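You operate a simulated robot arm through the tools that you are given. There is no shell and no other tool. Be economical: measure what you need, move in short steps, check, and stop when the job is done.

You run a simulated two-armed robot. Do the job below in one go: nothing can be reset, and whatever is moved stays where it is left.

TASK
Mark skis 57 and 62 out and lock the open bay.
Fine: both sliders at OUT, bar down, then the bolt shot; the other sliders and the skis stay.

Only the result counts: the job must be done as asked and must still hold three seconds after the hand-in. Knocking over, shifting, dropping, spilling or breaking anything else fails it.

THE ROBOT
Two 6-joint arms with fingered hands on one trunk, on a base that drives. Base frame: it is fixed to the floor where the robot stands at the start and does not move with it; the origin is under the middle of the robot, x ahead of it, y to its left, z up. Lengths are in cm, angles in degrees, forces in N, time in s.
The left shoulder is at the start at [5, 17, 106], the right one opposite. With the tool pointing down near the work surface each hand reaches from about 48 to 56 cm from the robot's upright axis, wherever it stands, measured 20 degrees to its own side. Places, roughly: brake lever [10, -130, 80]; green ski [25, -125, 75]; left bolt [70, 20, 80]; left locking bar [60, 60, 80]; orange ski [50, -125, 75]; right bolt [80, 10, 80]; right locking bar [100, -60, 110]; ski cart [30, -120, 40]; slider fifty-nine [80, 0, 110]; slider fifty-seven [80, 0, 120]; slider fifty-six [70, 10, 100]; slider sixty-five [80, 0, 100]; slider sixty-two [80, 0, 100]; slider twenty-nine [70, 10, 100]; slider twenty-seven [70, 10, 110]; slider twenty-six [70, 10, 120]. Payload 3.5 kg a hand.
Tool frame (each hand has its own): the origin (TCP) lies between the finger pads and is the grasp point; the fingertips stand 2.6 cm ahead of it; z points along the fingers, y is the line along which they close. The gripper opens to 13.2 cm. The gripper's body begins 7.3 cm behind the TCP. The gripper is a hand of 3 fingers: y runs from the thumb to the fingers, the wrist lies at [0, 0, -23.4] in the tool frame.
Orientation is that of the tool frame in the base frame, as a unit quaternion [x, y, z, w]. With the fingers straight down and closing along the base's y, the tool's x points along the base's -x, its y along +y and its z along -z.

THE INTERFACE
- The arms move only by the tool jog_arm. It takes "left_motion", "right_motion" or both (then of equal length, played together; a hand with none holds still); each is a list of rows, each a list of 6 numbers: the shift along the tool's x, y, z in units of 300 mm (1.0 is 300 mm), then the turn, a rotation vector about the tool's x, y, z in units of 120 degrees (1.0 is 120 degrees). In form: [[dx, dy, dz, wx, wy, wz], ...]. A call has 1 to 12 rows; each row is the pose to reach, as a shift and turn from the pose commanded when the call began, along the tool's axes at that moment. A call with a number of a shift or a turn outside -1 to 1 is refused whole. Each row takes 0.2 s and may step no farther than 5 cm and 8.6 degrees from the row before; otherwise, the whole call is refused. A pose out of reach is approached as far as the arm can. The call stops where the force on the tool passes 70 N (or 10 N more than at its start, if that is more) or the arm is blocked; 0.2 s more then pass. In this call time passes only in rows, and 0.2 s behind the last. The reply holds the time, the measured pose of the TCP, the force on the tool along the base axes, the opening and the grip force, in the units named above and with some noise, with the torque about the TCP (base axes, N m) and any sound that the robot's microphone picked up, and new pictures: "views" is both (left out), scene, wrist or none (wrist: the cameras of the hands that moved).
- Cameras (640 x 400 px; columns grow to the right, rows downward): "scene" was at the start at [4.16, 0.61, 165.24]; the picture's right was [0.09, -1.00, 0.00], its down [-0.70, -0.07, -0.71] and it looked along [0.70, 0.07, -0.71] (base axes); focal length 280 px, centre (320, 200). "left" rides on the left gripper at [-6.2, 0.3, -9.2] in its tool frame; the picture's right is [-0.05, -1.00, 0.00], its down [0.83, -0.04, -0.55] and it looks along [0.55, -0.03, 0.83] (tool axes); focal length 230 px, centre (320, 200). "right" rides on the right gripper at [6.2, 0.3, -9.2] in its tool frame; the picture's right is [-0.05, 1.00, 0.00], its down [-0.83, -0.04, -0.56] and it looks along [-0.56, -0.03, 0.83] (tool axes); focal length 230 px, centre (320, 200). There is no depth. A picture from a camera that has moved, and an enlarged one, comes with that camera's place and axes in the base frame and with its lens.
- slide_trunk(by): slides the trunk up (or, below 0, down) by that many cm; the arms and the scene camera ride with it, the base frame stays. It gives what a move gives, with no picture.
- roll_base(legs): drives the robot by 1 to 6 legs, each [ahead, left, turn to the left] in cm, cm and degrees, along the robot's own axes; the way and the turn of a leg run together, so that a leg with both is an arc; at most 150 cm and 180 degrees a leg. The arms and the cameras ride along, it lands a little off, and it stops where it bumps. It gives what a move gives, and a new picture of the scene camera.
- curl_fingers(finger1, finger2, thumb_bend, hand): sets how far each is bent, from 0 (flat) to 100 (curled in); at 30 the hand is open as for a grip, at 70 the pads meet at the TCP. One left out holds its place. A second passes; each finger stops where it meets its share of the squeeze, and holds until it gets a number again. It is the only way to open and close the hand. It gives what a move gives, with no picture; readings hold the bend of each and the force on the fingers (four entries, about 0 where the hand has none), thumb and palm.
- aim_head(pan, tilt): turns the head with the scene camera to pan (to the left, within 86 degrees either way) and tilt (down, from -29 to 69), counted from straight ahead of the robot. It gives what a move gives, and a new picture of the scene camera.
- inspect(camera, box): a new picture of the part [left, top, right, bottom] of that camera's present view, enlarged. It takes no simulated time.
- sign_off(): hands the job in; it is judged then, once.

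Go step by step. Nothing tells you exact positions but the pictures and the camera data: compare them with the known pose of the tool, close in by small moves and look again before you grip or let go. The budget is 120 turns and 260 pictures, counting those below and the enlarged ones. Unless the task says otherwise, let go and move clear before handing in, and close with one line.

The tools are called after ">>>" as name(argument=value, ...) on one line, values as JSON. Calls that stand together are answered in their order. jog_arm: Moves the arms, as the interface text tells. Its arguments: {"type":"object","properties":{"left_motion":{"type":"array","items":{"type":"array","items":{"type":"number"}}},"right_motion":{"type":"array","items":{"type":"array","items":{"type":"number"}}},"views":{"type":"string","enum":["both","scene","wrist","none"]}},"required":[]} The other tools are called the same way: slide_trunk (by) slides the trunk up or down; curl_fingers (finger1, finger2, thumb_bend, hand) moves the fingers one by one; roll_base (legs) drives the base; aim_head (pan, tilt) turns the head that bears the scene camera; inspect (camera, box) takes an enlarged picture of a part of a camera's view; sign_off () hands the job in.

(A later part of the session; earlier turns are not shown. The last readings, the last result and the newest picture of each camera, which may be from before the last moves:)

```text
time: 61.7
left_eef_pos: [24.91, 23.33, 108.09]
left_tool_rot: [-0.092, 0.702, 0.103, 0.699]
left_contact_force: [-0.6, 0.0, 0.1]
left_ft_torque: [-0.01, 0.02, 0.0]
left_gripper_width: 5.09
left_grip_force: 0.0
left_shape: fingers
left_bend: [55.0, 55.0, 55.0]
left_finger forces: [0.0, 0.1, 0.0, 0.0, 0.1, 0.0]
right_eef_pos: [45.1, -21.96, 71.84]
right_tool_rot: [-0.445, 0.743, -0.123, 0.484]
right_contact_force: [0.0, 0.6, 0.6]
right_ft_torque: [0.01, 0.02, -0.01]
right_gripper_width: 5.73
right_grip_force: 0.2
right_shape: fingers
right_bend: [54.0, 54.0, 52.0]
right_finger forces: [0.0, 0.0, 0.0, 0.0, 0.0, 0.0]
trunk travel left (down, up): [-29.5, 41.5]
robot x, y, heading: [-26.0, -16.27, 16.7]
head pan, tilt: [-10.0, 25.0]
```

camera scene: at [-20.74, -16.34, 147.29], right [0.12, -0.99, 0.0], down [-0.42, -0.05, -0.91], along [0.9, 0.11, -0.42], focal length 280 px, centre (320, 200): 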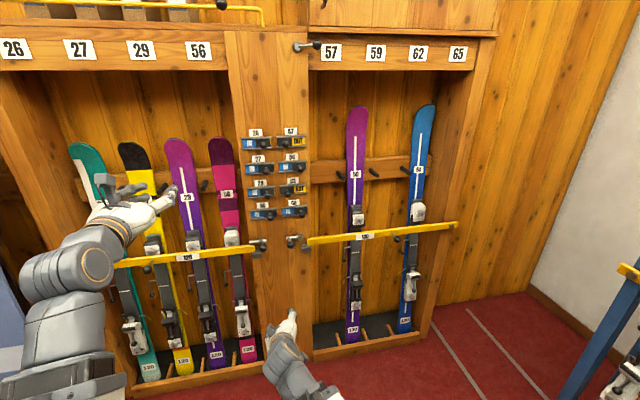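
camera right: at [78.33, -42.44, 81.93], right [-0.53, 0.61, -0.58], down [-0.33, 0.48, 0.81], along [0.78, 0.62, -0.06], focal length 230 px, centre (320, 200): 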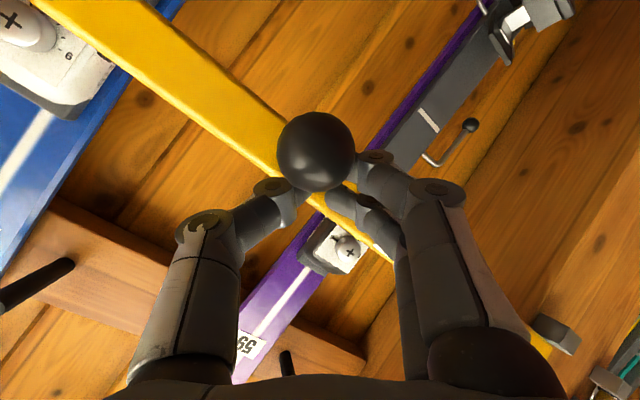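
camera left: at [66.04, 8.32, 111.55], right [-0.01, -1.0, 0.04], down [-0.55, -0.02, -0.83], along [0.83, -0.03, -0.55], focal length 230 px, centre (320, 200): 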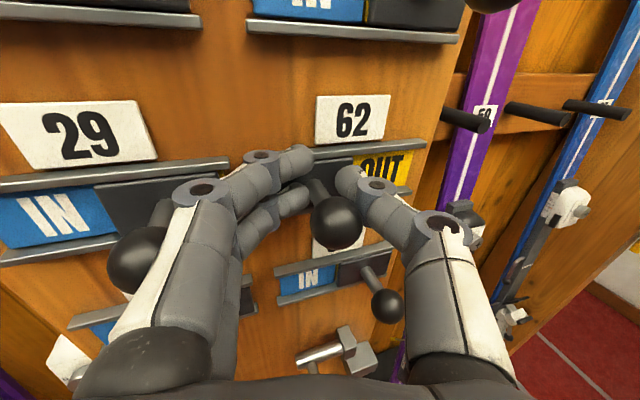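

>>> jog_arm(left_motion=[[0.05, -0.033, 0.12, 0, 0, 0], [0.1, -0.067, 0.24, 0, 0, 0], [0.18, -0.1, 0.36, 0, 0, 0], [0.28, -0.134, 0.46, 0, 0, 0], [0.4, -0.167, 0.54, 0, 0, 0], [0.52, -0.2, 0.6, 0, 0, 0], [0.64, -0.234, 0.6, 0, 0, 0], [0.76, -0.267, 0.6, 0, 0, 0], [0.833, -0.267, 0.6, 0, 0, 0]])

```text
time: 63.7
left_eef_pos: [44.42, 20.74, 82.9]
left_tool_rot: [-0.09, 0.702, 0.102, 0.699]
left_contact_force: [-0.2, -0.4, 0.7]
left_ft_torque: [-0.01, 0.0, -0.01]
left_gripper_width: 5.11
left_grip_force: 0.0
left_shape: fingers
left_bend: [55.0, 55.0, 55.0]
left_finger forces: [0.1, 0.0, 0.0, 0.0, 0.0, 0.1]
right_eef_pos: [45.12, -21.89, 71.85]
right_tool_rot: [-0.445, 0.743, -0.122, 0.485]
right_contact_force: [0.0, 0.1, -0.3]
right_ft_torque: [-0.01, 0.02, 0.02]
right_gripper_width: 5.73
right_grip_force: 0.0
right_shape: fingers
right_bend: [54.0, 54.0, 52.0]
right_finger forces: [0.0, 0.1, 0.1, 0.0, 0.0, 0.0]
trunk travel left (down, up): [-29.5, 41.5]
robot x, y, heading: [-25.97, -16.18, 16.8]
head pan, tilt: [-10.0, 25.0]
camera scene: at [-20.74, -16.35, 130.3], right [0.12, -0.99, 0.0], down [-0.42, -0.05, -0.91], along [0.9, 0.11, -0.42], focal length 280 px, centre (320, 200)
camera left: at [35.48, 18.49, 89.11], right [0.27, -0.96, 0.04], down [-0.53, -0.18, -0.83], along [0.81, 0.21, -0.56], focal length 230 px, centre (320, 200)
```

scene: 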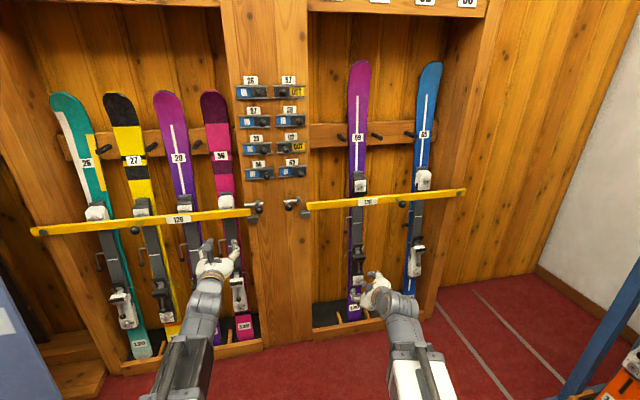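
left: 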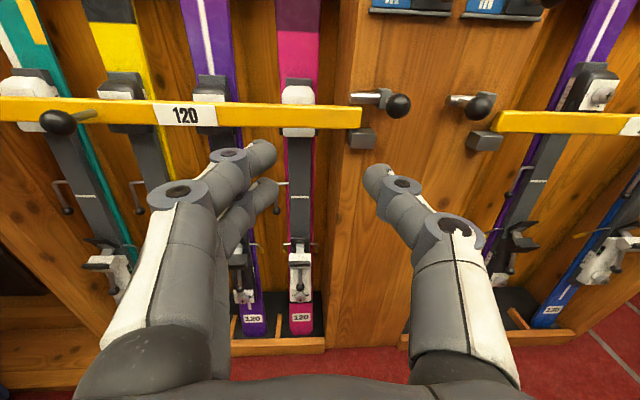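

The bolt knob is confirmed at about [72.3,6.5,83.1]. I'll strafe right and move up to it.

>>> roll_base(legs=[[0, -21.6, 0], [15, 0, 0]])

>>> inspect(camera="left", box=[0, 0, 640, 400])

```text
time: 66.3
left_eef_pos: [64.74, 4.11, 83.07]
left_tool_rot: [-0.09, 0.702, 0.102, 0.699]
left_contact_force: [0.0, 0.0, 0.0]
left_ft_torque: [0.0, 0.01, -0.03]
left_gripper_width: 5.11
left_grip_force: 0.1
left_shape: fingers
left_bend: [55.0, 55.0, 55.0]
left_finger forces: [0.0, 0.0, 0.0, 0.1, 0.0, 0.0]
right_eef_pos: [65.44, -38.72, 71.75]
right_tool_rot: [-0.444, 0.744, -0.123, 0.485]
right_contact_force: [-0.7, 0.4, -1.0]
right_ft_torque: [0.0, 0.0, -0.02]
right_gripper_width: 5.72
right_grip_force: 0.0
right_shape: fingers
right_bend: [54.0, 54.0, 52.0]
right_finger forces: [0.1, 0.0, 0.0, 0.0, 0.0, 0.0]
trunk travel left (down, up): [-29.5, 41.5]
robot x, y, heading: [-5.69, -32.77, 16.7]
head pan, tilt: [-10.0, 25.0]
camera scene: at [-0.33, -32.88, 130.29], right [0.11, -0.99, 0.0], down [-0.42, -0.05, -0.91], along [0.9, 0.1, -0.42], focal length 280 px, centre (320, 200)
```

scene: 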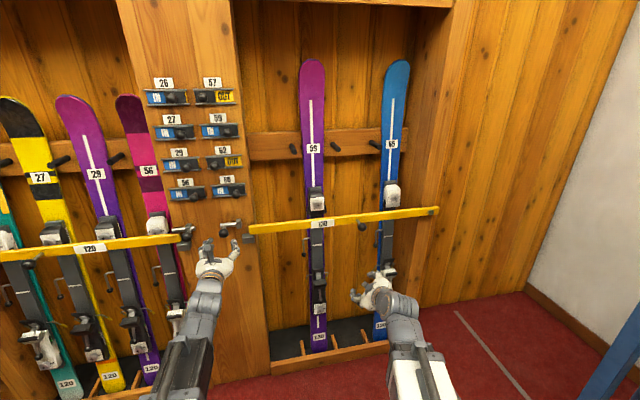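

```text
1.00 times, centred on (320, 200) of left (not enlarged: the box is as wide or as high as the picture)
camera zoom: at [56.0, 1.81, 89.13], right [0.27, -0.96, 0.04], down [-0.53, -0.18, -0.83], along [0.81, 0.2, -0.56], focal length 230 px, centre (320, 200)
```

zoom: 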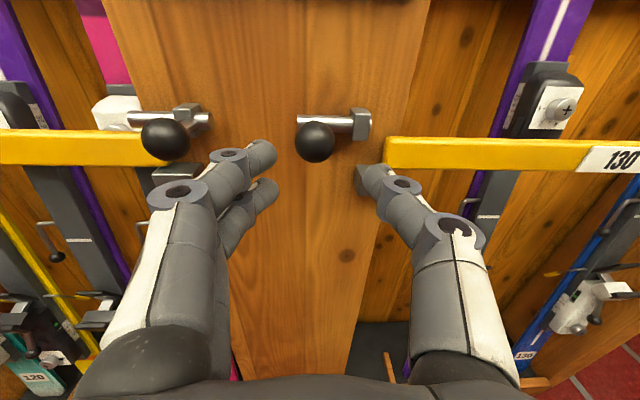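

>>> jog_arm(left_motion=[[0, 0, 0.1, 0, 0, 0], [0, 0.002, 0.2, 0, 0, 0], [0, 0.002, 0.27, 0, 0, 0]], views="wrist")

```text
time: 67.1
left_eef_pos: [72.62, 6.32, 82.91]
left_tool_rot: [-0.091, 0.702, 0.102, 0.699]
left_contact_force: [0.2, -0.5, 0.0]
left_ft_torque: [-0.02, -0.01, 0.01]
left_gripper_width: 5.11
left_grip_force: 0.1
left_shape: fingers
left_bend: [55.0, 55.0, 55.0]
left_finger forces: [0.0, 0.1, 0.0, 0.0, 0.0, 0.0]
right_eef_pos: [65.57, -38.74, 71.77]
right_tool_rot: [-0.444, 0.744, -0.123, 0.484]
right_contact_force: [-0.6, 0.4, -0.7]
right_ft_torque: [-0.02, 0.01, 0.01]
right_gripper_width: 5.71
right_grip_force: 0.1
right_shape: fingers
right_bend: [54.0, 54.0, 52.0]
right_finger forces: [0.1, 0.1, 0.1, 0.1, 0.1, 0.0]
trunk travel left (down, up): [-29.5, 41.5]
robot x, y, heading: [-5.56, -32.51, 16.5]
head pan, tilt: [-10.0, 25.0]
camera left: at [63.83, 4.12, 89.15], right [0.27, -0.96, 0.04], down [-0.53, -0.18, -0.83], along [0.81, 0.2, -0.56], focal length 230 px, centre (320, 200)
```

left: 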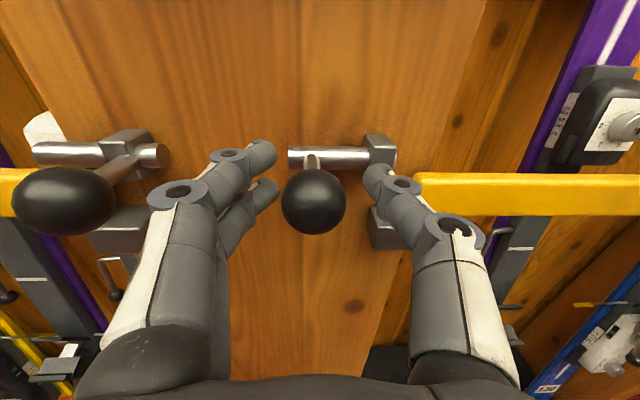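

The fingertips stay about 3–4 cm in front of bar and guide. I'll close on the knob and slide right.

>>> curl_fingers(hand="left", finger1=67, finger2=67, thumb_bend=67)

>>> jog_arm(left_motion=[[0, -0.03, 0, 0, 0, 0], [0, -0.06, 0, 0, 0, 0], [0, -0.09, 0, 0, 0, 0]], views="wrist")

```text
time: 68.1
left_eef_pos: [72.53, 6.32, 83.04]
left_tool_rot: [-0.09, 0.702, 0.101, 0.699]
left_contact_force: [0.0, -0.9, -0.2]
left_ft_torque: [-0.03, -0.02, -0.03]
left_gripper_width: 1.47
left_grip_force: 0.4
left_shape: fingers
left_bend: [67.0, 67.0, 67.0]
left_finger forces: [0.0, 0.1, 0.1, 0.0, 0.4, 0.0]
right_eef_pos: [65.49, -38.7, 71.84]
right_tool_rot: [-0.444, 0.744, -0.124, 0.484]
right_contact_force: [0.0, 0.1, 0.3]
right_ft_torque: [0.0, 0.0, 0.0]
right_gripper_width: 5.72
right_grip_force: 0.0
right_shape: fingers
right_bend: [54.0, 54.0, 52.0]
right_finger forces: [0.0, 0.0, 0.0, 0.1, 0.0, 0.0]
trunk travel left (down, up): [-29.5, 41.5]
robot x, y, heading: [-5.57, -32.54, 16.6]
head pan, tilt: [-10.0, 25.0]
```

```text
time: 68.9
left_eef_pos: [73.44, 3.69, 82.9]
left_tool_rot: [-0.091, 0.702, 0.102, 0.699]
left_contact_force: [1.6, 0.4, 0.9]
left_ft_torque: [0.02, 0.01, 0.0]
left_gripper_width: 1.48
left_grip_force: 1.0
left_shape: fingers
left_bend: [66.0, 66.0, 67.0]
left_finger forces: [0.7, 0.9, 0.0, 0.0, 0.0, 0.0]
right_eef_pos: [65.48, -38.74, 71.83]
right_tool_rot: [-0.444, 0.744, -0.122, 0.484]
right_contact_force: [0.4, -0.7, 0.3]
right_ft_torque: [0.0, 0.02, -0.01]
right_gripper_width: 5.74
right_grip_force: 0.0
right_shape: fingers
right_bend: [54.0, 54.0, 52.0]
right_finger forces: [0.0, 0.0, 0.1, 0.0, 0.0, 0.0]
trunk travel left (down, up): [-29.5, 41.5]
robot x, y, heading: [-5.56, -32.71, 16.4]
head pan, tilt: [-10.0, 25.0]
camera left: at [64.67, 1.41, 89.12], right [0.27, -0.96, 0.04], down [-0.53, -0.18, -0.83], along [0.81, 0.2, -0.56], focal length 230 px, centre (320, 200)
```

left: 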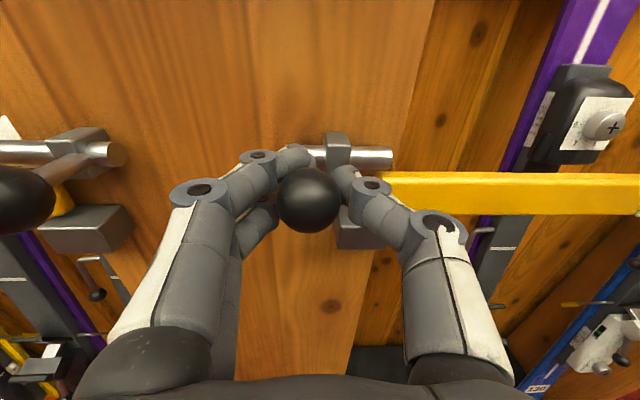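

The bolt is sliding out over the bar. I'll continue to its stop.

>>> jog_arm(left_motion=[[0, -0.025, 0, 0, 0, 0], [0, -0.05, 0, 0, 0, 0], [0, -0.07, 0, 0, 0, 0]], views="wrist")

```text
time: 69.7
left_eef_pos: [73.93, 1.95, 82.85]
left_tool_rot: [-0.091, 0.702, 0.103, 0.699]
left_contact_force: [0.3, 7.6, 0.9]
left_ft_torque: [0.05, -0.01, -0.01]
left_gripper_width: 1.83
left_grip_force: 3.2
left_shape: fingers
left_bend: [64.0, 64.0, 67.0]
left_finger forces: [3.8, 3.6, 0.0, 0.0, 0.0, 0.1]
right_eef_pos: [65.62, -38.67, 71.89]
right_tool_rot: [-0.445, 0.743, -0.123, 0.485]
right_contact_force: [0.5, -0.1, 0.0]
right_ft_torque: [0.0, -0.02, 0.01]
right_gripper_width: 5.75
right_grip_force: 0.0
right_shape: fingers
right_bend: [54.0, 54.0, 52.0]
right_finger forces: [0.0, 0.1, 0.1, 0.0, 0.0, 0.1]
trunk travel left (down, up): [-29.5, 41.5]
robot x, y, heading: [-5.47, -32.97, 16.6]
head pan, tilt: [-10.0, 25.0]
camera left: at [65.16, -0.41, 89.09], right [0.27, -0.96, 0.04], down [-0.53, -0.18, -0.83], along [0.81, 0.21, -0.56], focal length 230 px, centre (320, 200)
```

left: 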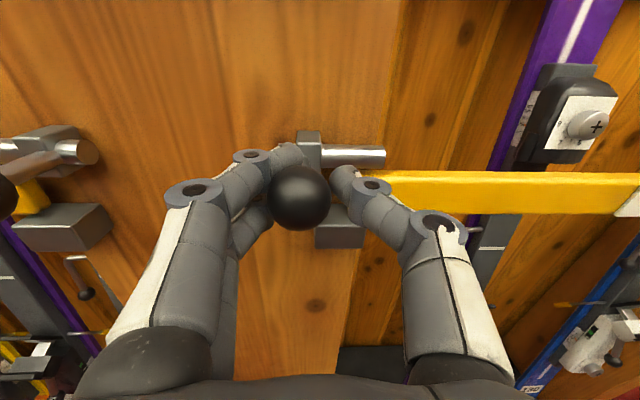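

>>> jog_arm(left_motion=[[0, -0.025, 0, 0, 0, 0]], views="none")

>>> inspect(camera="left", box=[160, 80, 480, 280])

>>> curl_fingers(hand="left", finger1=55, finger2=55, thumb_bend=60)

>>> inspect(camera="left", box=[160, 80, 480, 280])

```text
time: 70.1
left_eef_pos: [74.06, 1.3, 82.86]
left_tool_rot: [-0.093, 0.702, 0.103, 0.699]
left_contact_force: [-0.6, 13.3, 2.3]
left_ft_torque: [0.06, 0.0, 0.02]
left_gripper_width: 2.37
left_grip_force: 7.3
left_shape: fingers
left_bend: [62.0, 62.0, 67.0]
left_finger forces: [7.6, 6.6, 0.0, 0.0, 0.0, 0.1]
right_eef_pos: [65.52, -38.53, 71.89]
right_tool_rot: [-0.444, 0.744, -0.123, 0.484]
right_contact_force: [0.4, 0.4, 0.4]
right_ft_torque: [-0.01, 0.0, 0.01]
right_gripper_width: 5.73
right_grip_force: 0.1
right_shape: fingers
right_bend: [54.0, 54.0, 52.0]
right_finger forces: [0.1, 0.0, 0.0, 0.0, 0.0, 0.0]
trunk travel left (down, up): [-29.5, 41.5]
robot x, y, heading: [-5.85, -32.68, 16.6]
head pan, tilt: [-10.0, 25.0]
```

```text
2.00 times, centred on (320, 180) of left
camera zoom: at [65.25, -0.95, 89.07], right [0.27, -0.96, 0.04], down [-0.53, -0.18, -0.83], along [0.8, 0.21, -0.56], focal length 460 px, centre (320, 240)
```

zoom: 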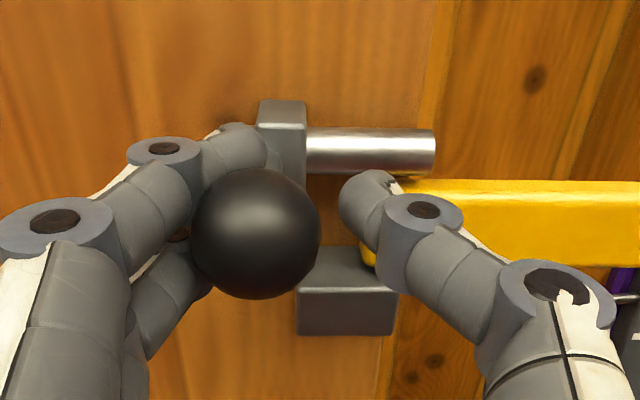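

```text
time: 71.1
left_eef_pos: [74.09, 0.89, 82.83]
left_tool_rot: [-0.091, 0.702, 0.103, 0.699]
left_contact_force: [0.6, 0.7, -0.5]
left_ft_torque: [0.0, 0.01, -0.01]
left_gripper_width: 4.3
left_grip_force: 0.0
left_shape: fingers
left_bend: [55.0, 55.0, 60.0]
left_finger forces: [0.0, 0.0, 0.0, 0.0, 0.0, 0.0]
right_eef_pos: [65.44, -38.79, 71.7]
right_tool_rot: [-0.442, 0.745, -0.123, 0.485]
right_contact_force: [0.2, 0.0, 0.2]
right_ft_torque: [0.01, 0.01, -0.01]
right_gripper_width: 5.75
right_grip_force: 0.1
right_shape: fingers
right_bend: [54.0, 54.0, 52.0]
right_finger forces: [0.0, 0.0, 0.0, 0.1, 0.0, 0.0]
trunk travel left (down, up): [-29.5, 41.5]
robot x, y, heading: [-5.87, -32.59, 16.4]
head pan, tilt: [-10.0, 25.0]
```

```text
2.00 times, centred on (320, 180) of left
camera zoom: at [65.32, -1.25, 89.08], right [0.27, -0.96, 0.04], down [-0.53, -0.18, -0.83], along [0.81, 0.2, -0.56], focal length 460 px, centre (320, 240)
```

zoom: 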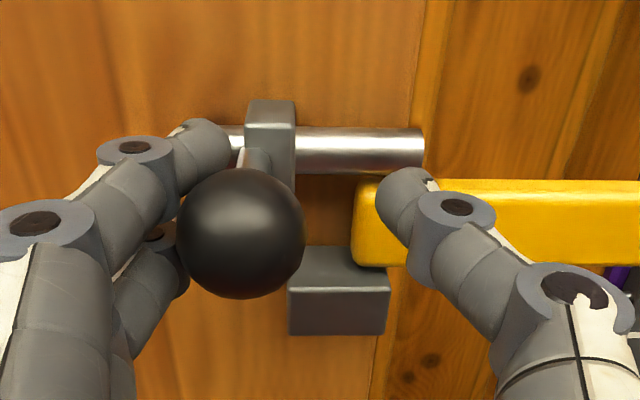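

The bolt is hard against its guide with the rod over the bar. I'll retract.

>>> jog_arm(left_motion=[[0, 0.02, 0, 0, 0, 0], [0, 0.02, -0.12, 0, 0, 0], [0, 0.02, -0.25, 0, 0, 0]], views="none")

>>> roll_base(legs=[[-25, 0, 0]])

>>> inspect(camera="scene", box=[160, 60, 330, 260])

```text
time: 71.9
left_eef_pos: [66.9, -0.79, 82.87]
left_tool_rot: [-0.091, 0.702, 0.102, 0.699]
left_contact_force: [0.7, 0.5, 0.8]
left_ft_torque: [0.0, 0.03, 0.04]
left_gripper_width: 4.31
left_grip_force: 0.1
left_shape: fingers
left_bend: [55.0, 55.0, 60.0]
left_finger forces: [0.0, 0.1, 0.0, 0.0, 0.0, 0.0]
right_eef_pos: [65.62, -38.72, 71.84]
right_tool_rot: [-0.444, 0.744, -0.124, 0.484]
right_contact_force: [1.3, -0.1, -0.8]
right_ft_torque: [0.0, 0.01, 0.01]
right_gripper_width: 5.72
right_grip_force: 0.0
right_shape: fingers
right_bend: [54.0, 54.0, 52.0]
right_finger forces: [0.1, 0.1, 0.1, 0.1, 0.0, 0.1]
trunk travel left (down, up): [-29.5, 41.5]
robot x, y, heading: [-5.72, -32.72, 16.7]
head pan, tilt: [-10.0, 25.0]
```

```text
time: 73.7
left_eef_pos: [43.22, -8.03, 82.92]
left_tool_rot: [-0.089, 0.702, 0.099, 0.7]
left_contact_force: [0.3, 0.0, 0.2]
left_ft_torque: [0.0, 0.0, -0.01]
left_gripper_width: 4.33
left_grip_force: 0.1
left_shape: fingers
left_bend: [55.0, 55.0, 60.0]
left_finger forces: [0.1, 0.1, 0.0, 0.1, 0.0, 0.0]
right_eef_pos: [41.69, -46.04, 71.83]
right_tool_rot: [-0.442, 0.745, -0.124, 0.484]
right_contact_force: [0.3, 0.1, -0.9]
right_ft_torque: [0.0, -0.01, 0.01]
right_gripper_width: 5.75
right_grip_force: 0.1
right_shape: fingers
right_bend: [54.0, 54.0, 52.0]
right_finger forces: [0.0, 0.0, 0.0, 0.0, 0.0, 0.0]
trunk travel left (down, up): [-29.5, 41.5]
robot x, y, heading: [-29.17, -39.54, 16.1]
head pan, tilt: [-10.0, 25.0]
camera scene: at [-24.06, -39.88, 130.29], right [0.11, -0.99, 0.0], down [-0.42, -0.05, -0.91], along [0.9, 0.1, -0.42], focal length 280 px, centre (320, 200)
```

scene: 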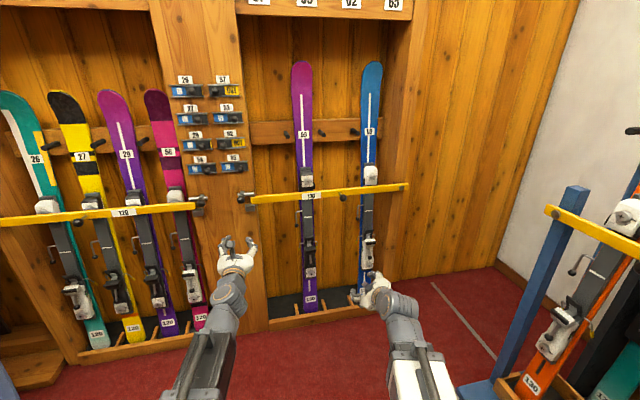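

```text
2.00 times, centred on (245, 160) of scene
camera zoom: at [-24.06, -39.88, 130.29], right [0.11, -0.99, 0.0], down [-0.42, -0.05, -0.91], along [0.9, 0.1, -0.42], focal length 561 px, centre (470, 280)
```

zoom: 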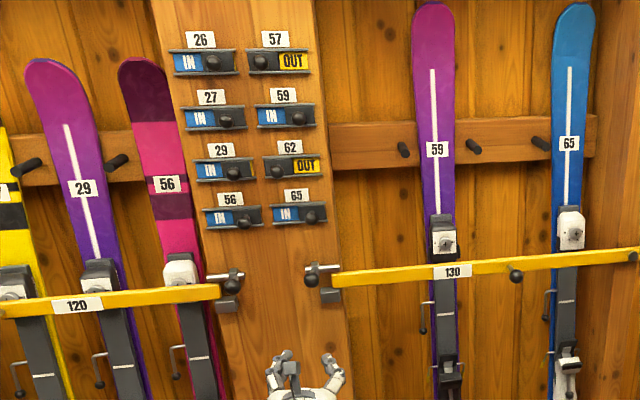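

>>> inspect(camera="scene", box=[170, 65, 260, 125])

>>> inspect(camera="scene", box=[170, 120, 260, 220])

```text
6.67 times, centred on (215, 95) of scene
camera zoom: at [-24.06, -39.88, 130.29], right [0.11, -0.99, 0.0], down [-0.42, -0.05, -0.91], along [0.9, 0.1, -0.42], focal length 1869 px, centre (1020, 900)
```

zoom: 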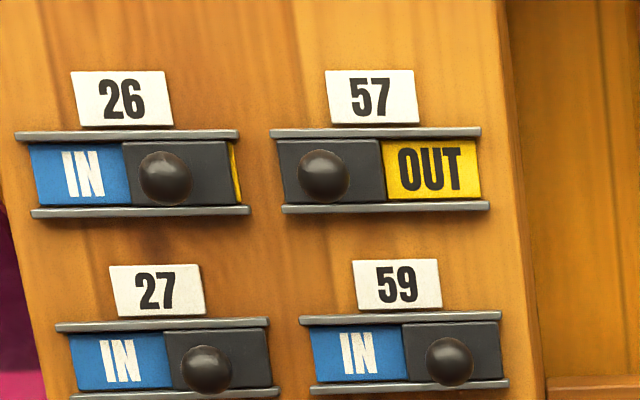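

```text
4.00 times, centred on (215, 170) of scene
camera zoom: at [-24.06, -39.88, 130.29], right [0.11, -0.99, 0.0], down [-0.42, -0.05, -0.91], along [0.9, 0.1, -0.42], focal length 1122 px, centre (740, 320)
```

zoom: 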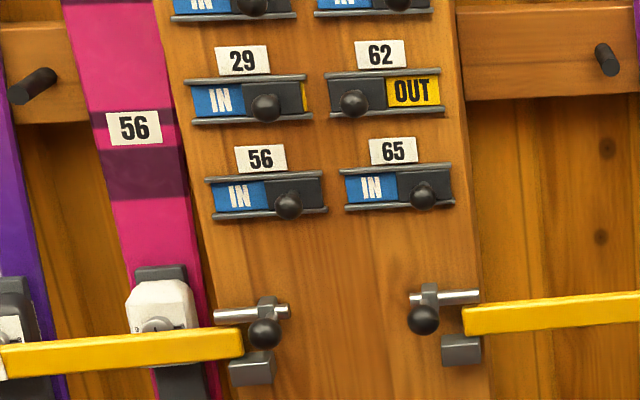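

Both targets, the bar and the bolt look right. However, sliders 26 and 29 show a thin yellow sliver: my knuckles nudged them about 4 mm, so I must push them fully back to IN. First I'll raise the trunk and position for 26, using the outer side of the left thumb from the left.

>>> slide_trunk(by=38)

>>> curl_fingers(hand="left", finger1=68, finger2=68, thumb_bend=32)

>>> roll_base(legs=[[0, 25, 0], [18, 0, 1.5]])

>>> inspect(camera="left", box=[0, 0, 640, 400])

```text
time: 77.4
left_eef_pos: [43.25, -8.12, 120.9]
left_tool_rot: [-0.089, 0.702, 0.1, 0.699]
left_contact_force: [-0.3, 0.3, 0.6]
left_ft_torque: [0.03, -0.01, 0.0]
left_gripper_width: 4.3
left_grip_force: 0.0
left_shape: fingers
left_bend: [55.0, 55.0, 60.0]
left_finger forces: [0.0, 0.1, 0.0, 0.0, 0.1, 0.0]
right_eef_pos: [41.74, -46.16, 109.82]
right_tool_rot: [-0.442, 0.745, -0.124, 0.484]
right_contact_force: [0.0, 0.4, -0.2]
right_ft_torque: [0.01, -0.03, 0.01]
right_gripper_width: 5.73
right_grip_force: 0.0
right_shape: fingers
right_bend: [54.0, 54.0, 52.0]
right_finger forces: [0.1, 0.1, 0.1, 0.0, 0.1, 0.0]
trunk travel left (down, up): [-67.5, 3.5]
robot x, y, heading: [-29.5, -39.83, 16.2]
head pan, tilt: [-10.0, 25.0]
```

```text
time: 78.4
left_eef_pos: [43.25, -8.1, 120.92]
left_tool_rot: [-0.089, 0.702, 0.1, 0.7]
left_contact_force: [0.0, 0.1, 0.4]
left_ft_torque: [-0.01, 0.0, 0.01]
left_gripper_width: 6.89
left_grip_force: 0.0
left_shape: fingers
left_bend: [68.0, 68.0, 32.0]
left_finger forces: [0.1, 0.0, 0.0, 0.0, 0.0, 0.0]
right_eef_pos: [41.64, -46.1, 109.92]
right_tool_rot: [-0.442, 0.745, -0.124, 0.484]
right_contact_force: [-0.3, 0.3, 0.5]
right_ft_torque: [0.02, 0.02, -0.05]
right_gripper_width: 5.75
right_grip_force: 0.0
right_shape: fingers
right_bend: [54.0, 54.0, 52.0]
right_finger forces: [0.0, 0.0, 0.0, 0.0, 0.1, 0.0]
trunk travel left (down, up): [-67.5, 3.5]
robot x, y, heading: [-29.69, -39.78, 16.3]
head pan, tilt: [-10.0, 25.0]
```

```text
time: 81.3
left_eef_pos: [53.32, 23.05, 120.93]
left_tool_rot: [-0.099, 0.701, 0.11, 0.698]
left_contact_force: [0.3, 0.5, -0.5]
left_ft_torque: [0.01, -0.01, -0.02]
left_gripper_width: 6.88
left_grip_force: 0.2
left_shape: fingers
left_bend: [68.0, 68.0, 32.0]
left_finger forces: [0.0, 0.0, 0.1, 0.1, 0.0, 0.0]
right_eef_pos: [52.89, -14.76, 109.73]
right_tool_rot: [-0.452, 0.739, -0.117, 0.486]
right_contact_force: [0.4, -1.1, 0.3]
right_ft_torque: [0.02, 0.0, 0.01]
right_gripper_width: 5.74
right_grip_force: 0.1
right_shape: fingers
right_bend: [54.0, 54.0, 52.0]
right_finger forces: [0.0, 0.0, 0.0, 0.0, 0.1, 0.0]
trunk travel left (down, up): [-67.5, 3.5]
robot x, y, heading: [-18.51, -10.39, 18.1]
head pan, tilt: [-10.0, 25.0]
camera scene: at [-13.06, -10.57, 168.28], right [0.14, -0.99, 0.0], down [-0.42, -0.06, -0.91], along [0.9, 0.12, -0.42], focal length 280 px, centre (320, 200)
```

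scene: 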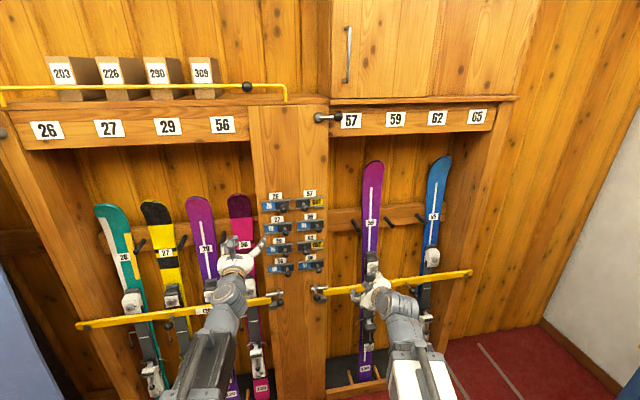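

```text
1.00 times, centred on (320, 200) of left (not enlarged: the box is as wide or as high as the picture)
camera zoom: at [44.61, 20.67, 127.08], right [0.29, -0.96, 0.04], down [-0.52, -0.19, -0.83], along [0.8, 0.22, -0.56], focal length 230 px, centre (320, 200)
```

zoom: 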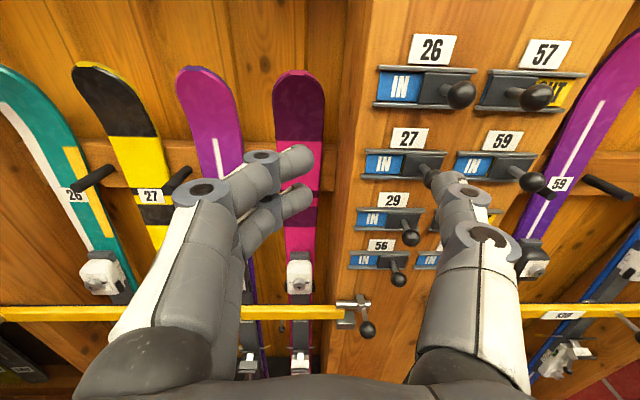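

>>> jog_arm(left_motion=[[-0.097, -0.09, 0, 0, 0, 0]], views="none")

>>> roll_base(legs=[[8.5, 0, 0]])

>>> inspect(camera="left", box=[0, 0, 640, 400])

```text
time: 81.7
left_eef_pos: [53.9, 20.49, 123.8]
left_tool_rot: [-0.1, 0.701, 0.111, 0.698]
left_contact_force: [-0.5, -0.3, -0.9]
left_ft_torque: [0.0, -0.02, -0.01]
left_gripper_width: 6.87
left_grip_force: 0.0
left_shape: fingers
left_bend: [68.0, 68.0, 32.0]
left_finger forces: [0.1, 0.1, 0.0, 0.0, 0.1, 0.0]
right_eef_pos: [52.79, -14.84, 109.8]
right_tool_rot: [-0.453, 0.738, -0.117, 0.486]
right_contact_force: [-0.8, -0.4, -0.2]
right_ft_torque: [0.0, -0.02, 0.0]
right_gripper_width: 5.74
right_grip_force: 0.0
right_shape: fingers
right_bend: [54.0, 54.0, 52.0]
right_finger forces: [0.1, 0.0, 0.0, 0.0, 0.0, 0.0]
trunk travel left (down, up): [-67.5, 3.5]
robot x, y, heading: [-18.31, -10.8, 18.1]
head pan, tilt: [-10.0, 25.0]
```

```text
time: 82.8
left_eef_pos: [62.04, 23.25, 123.66]
left_tool_rot: [-0.1, 0.701, 0.111, 0.697]
left_contact_force: [0.4, 0.2, 0.2]
left_ft_torque: [0.03, 0.01, 0.01]
left_gripper_width: 6.89
left_grip_force: 0.0
left_shape: fingers
left_bend: [68.0, 68.0, 32.0]
left_finger forces: [0.0, 0.1, 0.1, 0.0, 0.0, 0.0]
right_eef_pos: [61.06, -12.03, 109.86]
right_tool_rot: [-0.453, 0.738, -0.117, 0.486]
right_contact_force: [0.1, 0.6, -0.1]
right_ft_torque: [-0.01, 0.0, -0.02]
right_gripper_width: 5.72
right_grip_force: 0.0
right_shape: fingers
right_bend: [54.0, 54.0, 52.0]
right_finger forces: [0.0, 0.0, 0.1, 0.1, 0.1, 0.0]
trunk travel left (down, up): [-67.5, 3.5]
robot x, y, heading: [-10.4, -8.21, 18.2]
head pan, tilt: [-10.0, 25.0]
camera scene: at [-4.96, -7.94, 168.28], right [0.14, -0.99, 0.0], down [-0.42, -0.06, -0.91], along [0.9, 0.13, -0.42], focal length 280 px, centre (320, 200)
```

scene: 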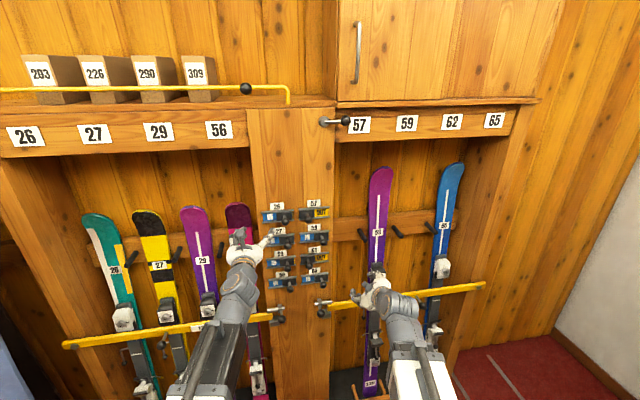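

```text
1.00 times, centred on (320, 200) of left (not enlarged: the box is as wide or as high as the picture)
camera zoom: at [53.3, 20.73, 129.92], right [0.29, -0.95, 0.04], down [-0.52, -0.19, -0.83], along [0.8, 0.23, -0.56], focal length 230 px, centre (320, 200)
```

zoom: 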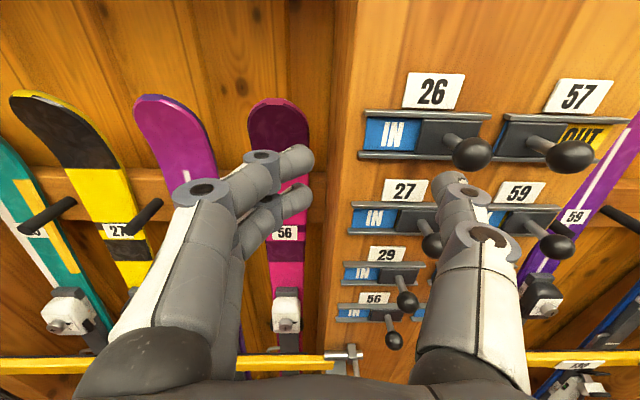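

I'll advance 4 cm, left of knob 26, then look.

>>> jog_arm(left_motion=[[0, 0, 0.07, 0, 0, 0], [0, 0, 0.135, 0, 0, 0]], views="wrist")

```text
time: 83.4
left_eef_pos: [65.82, 24.44, 123.61]
left_tool_rot: [-0.1, 0.7, 0.111, 0.698]
left_contact_force: [0.7, -0.2, 0.6]
left_ft_torque: [0.06, 0.0, -0.02]
left_gripper_width: 6.91
left_grip_force: 0.0
left_shape: fingers
left_bend: [68.0, 68.0, 32.0]
left_finger forces: [0.0, 0.1, 0.0, 0.0, 0.1, 0.0]
right_eef_pos: [60.82, -12.09, 109.85]
right_tool_rot: [-0.453, 0.738, -0.117, 0.486]
right_contact_force: [0.2, -0.4, 0.2]
right_ft_torque: [-0.01, -0.02, -0.01]
right_gripper_width: 5.71
right_grip_force: 0.2
right_shape: fingers
right_bend: [54.0, 54.0, 52.0]
right_finger forces: [0.0, 0.0, 0.0, 0.1, 0.0, 0.1]
trunk travel left (down, up): [-67.5, 3.5]
robot x, y, heading: [-10.47, -7.7, 18.0]
head pan, tilt: [-10.0, 25.0]
camera left: at [57.1, 21.93, 129.89], right [0.29, -0.95, 0.04], down [-0.52, -0.19, -0.83], along [0.8, 0.23, -0.56], focal length 230 px, centre (320, 200)
```

left: 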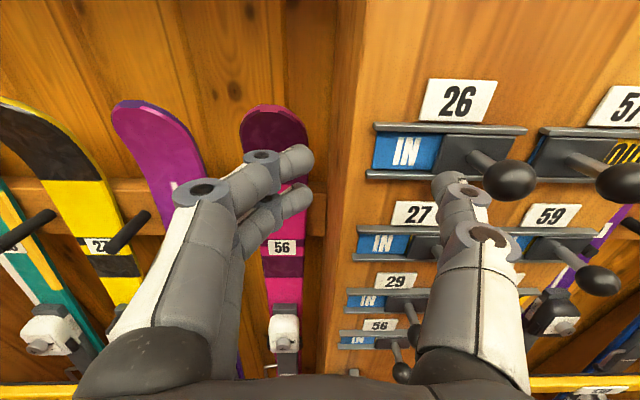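

>>> jog_arm(left_motion=[[0, -0.02, 0, 0, 0, 0], [0, -0.04, 0, 0, 0, 0]], views="wrist")

```text
time: 84.0
left_eef_pos: [66.21, 23.2, 123.79]
left_tool_rot: [-0.1, 0.7, 0.11, 0.698]
left_contact_force: [-0.5, -0.6, 0.1]
left_ft_torque: [0.03, -0.01, 0.0]
left_gripper_width: 6.88
left_grip_force: 0.0
left_shape: fingers
left_bend: [68.0, 68.0, 32.0]
left_finger forces: [0.0, 0.0, 0.1, 0.0, 0.0, 0.0]
right_eef_pos: [60.85, -12.18, 109.83]
right_tool_rot: [-0.454, 0.738, -0.116, 0.486]
right_contact_force: [-0.5, 0.0, -0.1]
right_ft_torque: [0.0, 0.0, -0.01]
right_gripper_width: 5.71
right_grip_force: 0.0
right_shape: fingers
right_bend: [54.0, 54.0, 52.0]
right_finger forces: [0.0, 0.0, 0.0, 0.0, 0.1, 0.1]
trunk travel left (down, up): [-67.5, 3.5]
robot x, y, heading: [-10.52, -7.96, 18.0]
head pan, tilt: [-10.0, 25.0]
camera left: at [57.47, 20.69, 130.01], right [0.29, -0.96, 0.04], down [-0.52, -0.19, -0.83], along [0.8, 0.23, -0.56], focal length 230 px, centre (320, 200)
```

left: 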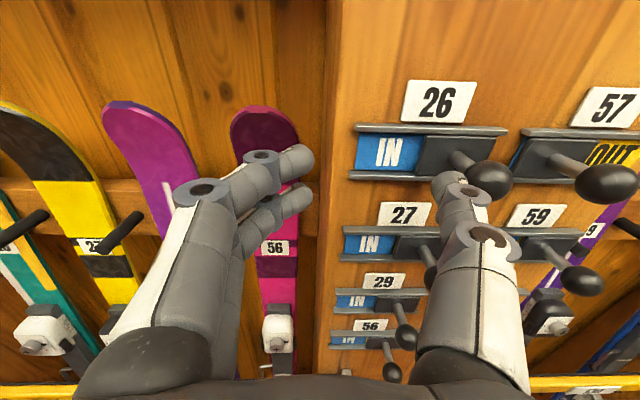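

>>> jog_arm(left_motion=[[0, -0.012, 0, 0, 0, 0], [0, -0.024, 0, 0, 0, 0], [0, -0.036, 0, 0, 0, 0]], views="none")

>>> inspect(camera="left", box=[320, 60, 640, 260])

```text
time: 84.8
left_eef_pos: [66.5, 22.24, 123.77]
left_tool_rot: [-0.1, 0.701, 0.111, 0.698]
left_contact_force: [-0.4, 1.1, -0.6]
left_ft_torque: [0.0, 0.0, 0.0]
left_gripper_width: 6.84
left_grip_force: 0.3
left_shape: fingers
left_bend: [68.0, 68.0, 32.0]
left_finger forces: [0.1, 0.0, 0.0, 0.1, 0.9, 0.0]
right_eef_pos: [60.87, -12.01, 109.86]
right_tool_rot: [-0.453, 0.738, -0.117, 0.486]
right_contact_force: [0.2, 0.0, 0.4]
right_ft_torque: [-0.04, -0.01, -0.04]
right_gripper_width: 5.71
right_grip_force: 0.3
right_shape: fingers
right_bend: [54.0, 54.0, 52.0]
right_finger forces: [0.0, 0.1, 0.0, 0.0, 0.0, 0.1]
trunk travel left (down, up): [-67.5, 3.5]
robot x, y, heading: [-10.37, -7.67, 18.1]
head pan, tilt: [-10.0, 25.0]
```

```text
2.00 times, centred on (480, 160) of left
camera zoom: at [57.72, 19.72, 130.01], right [0.3, -0.95, 0.04], down [-0.52, -0.19, -0.83], along [0.8, 0.23, -0.56], focal length 460 px, centre (0, 280)
```

zoom: 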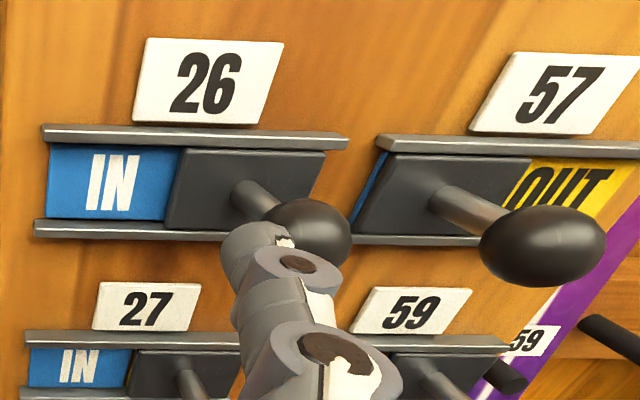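

Contact made with knob 26. I'll continue gently to its stop.

>>> jog_arm(left_motion=[[0, -0.01, 0, 0, 0, 0], [0, -0.02, 0, 0, 0, 0], [0, -0.03, 0, 0, 0, 0]], views="none")

>>> inspect(camera="scene", box=[245, 190, 345, 260])

```text
time: 85.6
left_eef_pos: [66.62, 21.28, 123.9]
left_tool_rot: [-0.101, 0.7, 0.111, 0.698]
left_contact_force: [-5.1, 3.5, -0.1]
left_ft_torque: [-0.05, 0.03, -0.13]
left_gripper_width: 6.45
left_grip_force: 3.0
left_shape: fingers
left_bend: [68.0, 68.0, 34.0]
left_finger forces: [0.0, 0.0, 0.0, 0.1, 6.0, 0.1]
right_eef_pos: [60.76, -12.1, 109.77]
right_tool_rot: [-0.454, 0.738, -0.116, 0.487]
right_contact_force: [0.2, 0.2, 0.7]
right_ft_torque: [0.03, 0.0, 0.03]
right_gripper_width: 5.72
right_grip_force: 0.1
right_shape: fingers
right_bend: [54.0, 54.0, 52.0]
right_finger forces: [0.0, 0.1, 0.0, 0.0, 0.0, 0.0]
trunk travel left (down, up): [-67.5, 3.5]
robot x, y, heading: [-10.74, -7.49, 18.0]
head pan, tilt: [-10.0, 25.0]
```

```text
5.71 times, centred on (295, 225) of scene
camera zoom: at [-5.23, -7.93, 168.3], right [0.14, -0.99, 0.0], down [-0.42, -0.06, -0.91], along [0.9, 0.13, -0.42], focal length 1602 px, centre (463, 57)
```

zoom: 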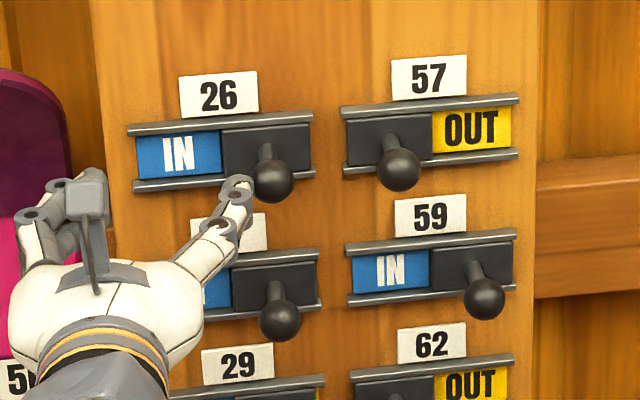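

Slider 26 is back flush. I'll back off, lower the trunk and do the same for 29.

>>> jog_arm(left_motion=[[0, 0.05, 0, 0, 0, 0], [0, 0.085, -0.05, 0, 0, 0], [0, 0.085, -0.2, 0, 0, 0]], views="none")

>>> slide_trunk(by=-18.7)

>>> inspect(camera="left", box=[0, 0, 640, 400])

```text
time: 86.4
left_eef_pos: [59.77, 21.94, 123.89]
left_tool_rot: [-0.1, 0.7, 0.11, 0.698]
left_contact_force: [0.7, -0.2, -0.4]
left_ft_torque: [0.01, 0.02, 0.01]
left_gripper_width: 6.91
left_grip_force: 0.1
left_shape: fingers
left_bend: [68.0, 68.0, 32.0]
left_finger forces: [0.1, 0.0, 0.1, 0.0, 0.1, 0.0]
right_eef_pos: [60.78, -12.14, 109.88]
right_tool_rot: [-0.453, 0.738, -0.116, 0.486]
right_contact_force: [-0.7, 0.3, -0.4]
right_ft_torque: [-0.01, -0.05, 0.04]
right_gripper_width: 5.75
right_grip_force: 0.0
right_shape: fingers
right_bend: [54.0, 54.0, 52.0]
right_finger forces: [0.0, 0.0, 0.0, 0.0, 0.0, 0.0]
trunk travel left (down, up): [-67.5, 3.5]
robot x, y, heading: [-10.33, -8.06, 18.0]
head pan, tilt: [-10.0, 25.0]
```

```text
time: 88.5
left_eef_pos: [59.82, 21.88, 105.2]
left_tool_rot: [-0.1, 0.7, 0.11, 0.698]
left_contact_force: [0.2, 0.2, 0.6]
left_ft_torque: [0.0, -0.02, 0.01]
left_gripper_width: 6.88
left_grip_force: 0.0
left_shape: fingers
left_bend: [68.0, 68.0, 32.0]
left_finger forces: [0.0, 0.0, 0.1, 0.0, 0.0, 0.0]
right_eef_pos: [60.93, -12.09, 91.23]
right_tool_rot: [-0.454, 0.738, -0.117, 0.486]
right_contact_force: [0.2, -0.1, 0.1]
right_ft_torque: [-0.01, -0.02, -0.05]
right_gripper_width: 5.74
right_grip_force: 0.0
right_shape: fingers
right_bend: [54.0, 54.0, 52.0]
right_finger forces: [0.0, 0.0, 0.0, 0.0, 0.0, 0.0]
trunk travel left (down, up): [-48.8, 22.2]
robot x, y, heading: [-10.45, -7.82, 18.0]
head pan, tilt: [-10.0, 25.0]
```

```text
1.00 times, centred on (320, 200) of left (not enlarged: the box is as wide or as high as the picture)
camera zoom: at [51.18, 19.41, 111.37], right [0.29, -0.95, 0.04], down [-0.52, -0.19, -0.83], along [0.8, 0.23, -0.56], focal length 230 px, centre (320, 200)
```

zoom: 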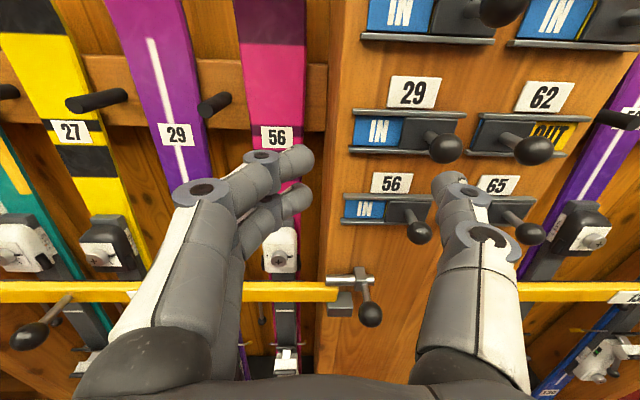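

>>> jog_arm(left_motion=[[0, 0.02, 0.08, 0, 0, 0], [0, 0.02, 0.15, 0, 0, 0], [0, 0.02, 0.22, 0, 0, 0], [0, -0.02, 0.22, 0, 0, 0], [0, -0.05, 0.22, 0, 0, 0]], views="wrist")

```text
time: 89.7
left_eef_pos: [66.69, 22.66, 105.12]
left_tool_rot: [-0.101, 0.7, 0.111, 0.698]
left_contact_force: [0.1, 0.7, 1.0]
left_ft_torque: [0.03, -0.01, 0.01]
left_gripper_width: 6.9
left_grip_force: 0.2
left_shape: fingers
left_bend: [68.0, 68.0, 32.0]
left_finger forces: [0.1, 0.0, 0.0, 0.0, 0.2, 0.0]
right_eef_pos: [60.96, -12.0, 91.19]
right_tool_rot: [-0.454, 0.738, -0.117, 0.485]
right_contact_force: [-0.5, 1.0, 0.3]
right_ft_torque: [0.01, 0.0, -0.04]
right_gripper_width: 5.72
right_grip_force: 0.0
right_shape: fingers
right_bend: [54.0, 54.0, 52.0]
right_finger forces: [0.1, 0.0, 0.0, 0.1, 0.0, 0.1]
trunk travel left (down, up): [-48.8, 22.2]
robot x, y, heading: [-10.38, -8.01, 17.9]
head pan, tilt: [-10.0, 25.0]
camera left: at [58.02, 20.02, 111.32], right [0.3, -0.95, 0.04], down [-0.52, -0.19, -0.83], along [0.8, 0.23, -0.56], focal length 230 px, centre (320, 200)
```

left: 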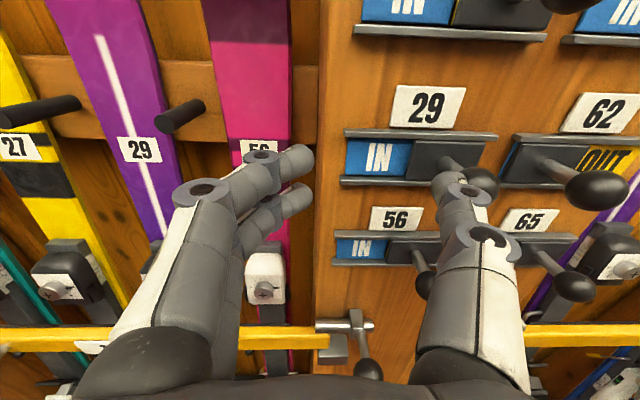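

>>> jog_arm(left_motion=[[0, -0.012, 0, 0, 0, 0], [0, -0.024, 0, 0, 0, 0], [0, -0.036, 0, 0, 0, 0], [0, -0.046, 0, 0, 0, 0]], views="none")

>>> inspect(camera="scene", box=[235, 170, 355, 290])

```text
time: 90.7
left_eef_pos: [67.02, 21.05, 105.06]
left_tool_rot: [-0.102, 0.7, 0.111, 0.698]
left_contact_force: [-7.9, 7.5, 0.4]
left_ft_torque: [-0.02, 0.02, -0.1]
left_gripper_width: 6.05
left_grip_force: 4.2
left_shape: fingers
left_bend: [68.0, 68.0, 35.0]
left_finger forces: [0.0, 0.0, 0.0, 0.0, 9.2, 0.0]
right_eef_pos: [60.76, -12.14, 91.2]
right_tool_rot: [-0.454, 0.738, -0.117, 0.486]
right_contact_force: [1.0, 0.3, 0.4]
right_ft_torque: [-0.04, 0.01, 0.02]
right_gripper_width: 5.75
right_grip_force: 0.1
right_shape: fingers
right_bend: [54.0, 54.0, 52.0]
right_finger forces: [0.0, 0.0, 0.0, 0.0, 0.1, 0.0]
trunk travel left (down, up): [-48.8, 22.2]
robot x, y, heading: [-10.87, -7.92, 17.9]
head pan, tilt: [-10.0, 25.0]
```

```text
3.33 times, centred on (295, 230) of scene
camera zoom: at [-5.24, -7.9, 149.6], right [0.14, -0.99, 0.0], down [-0.42, -0.06, -0.91], along [0.9, 0.13, -0.42], focal length 935 px, centre (403, 100)
```

zoom: 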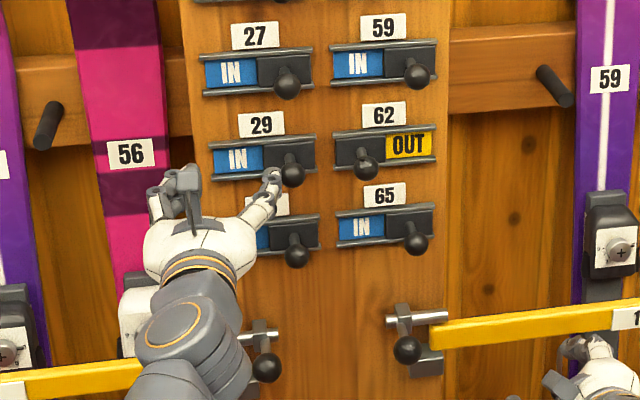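

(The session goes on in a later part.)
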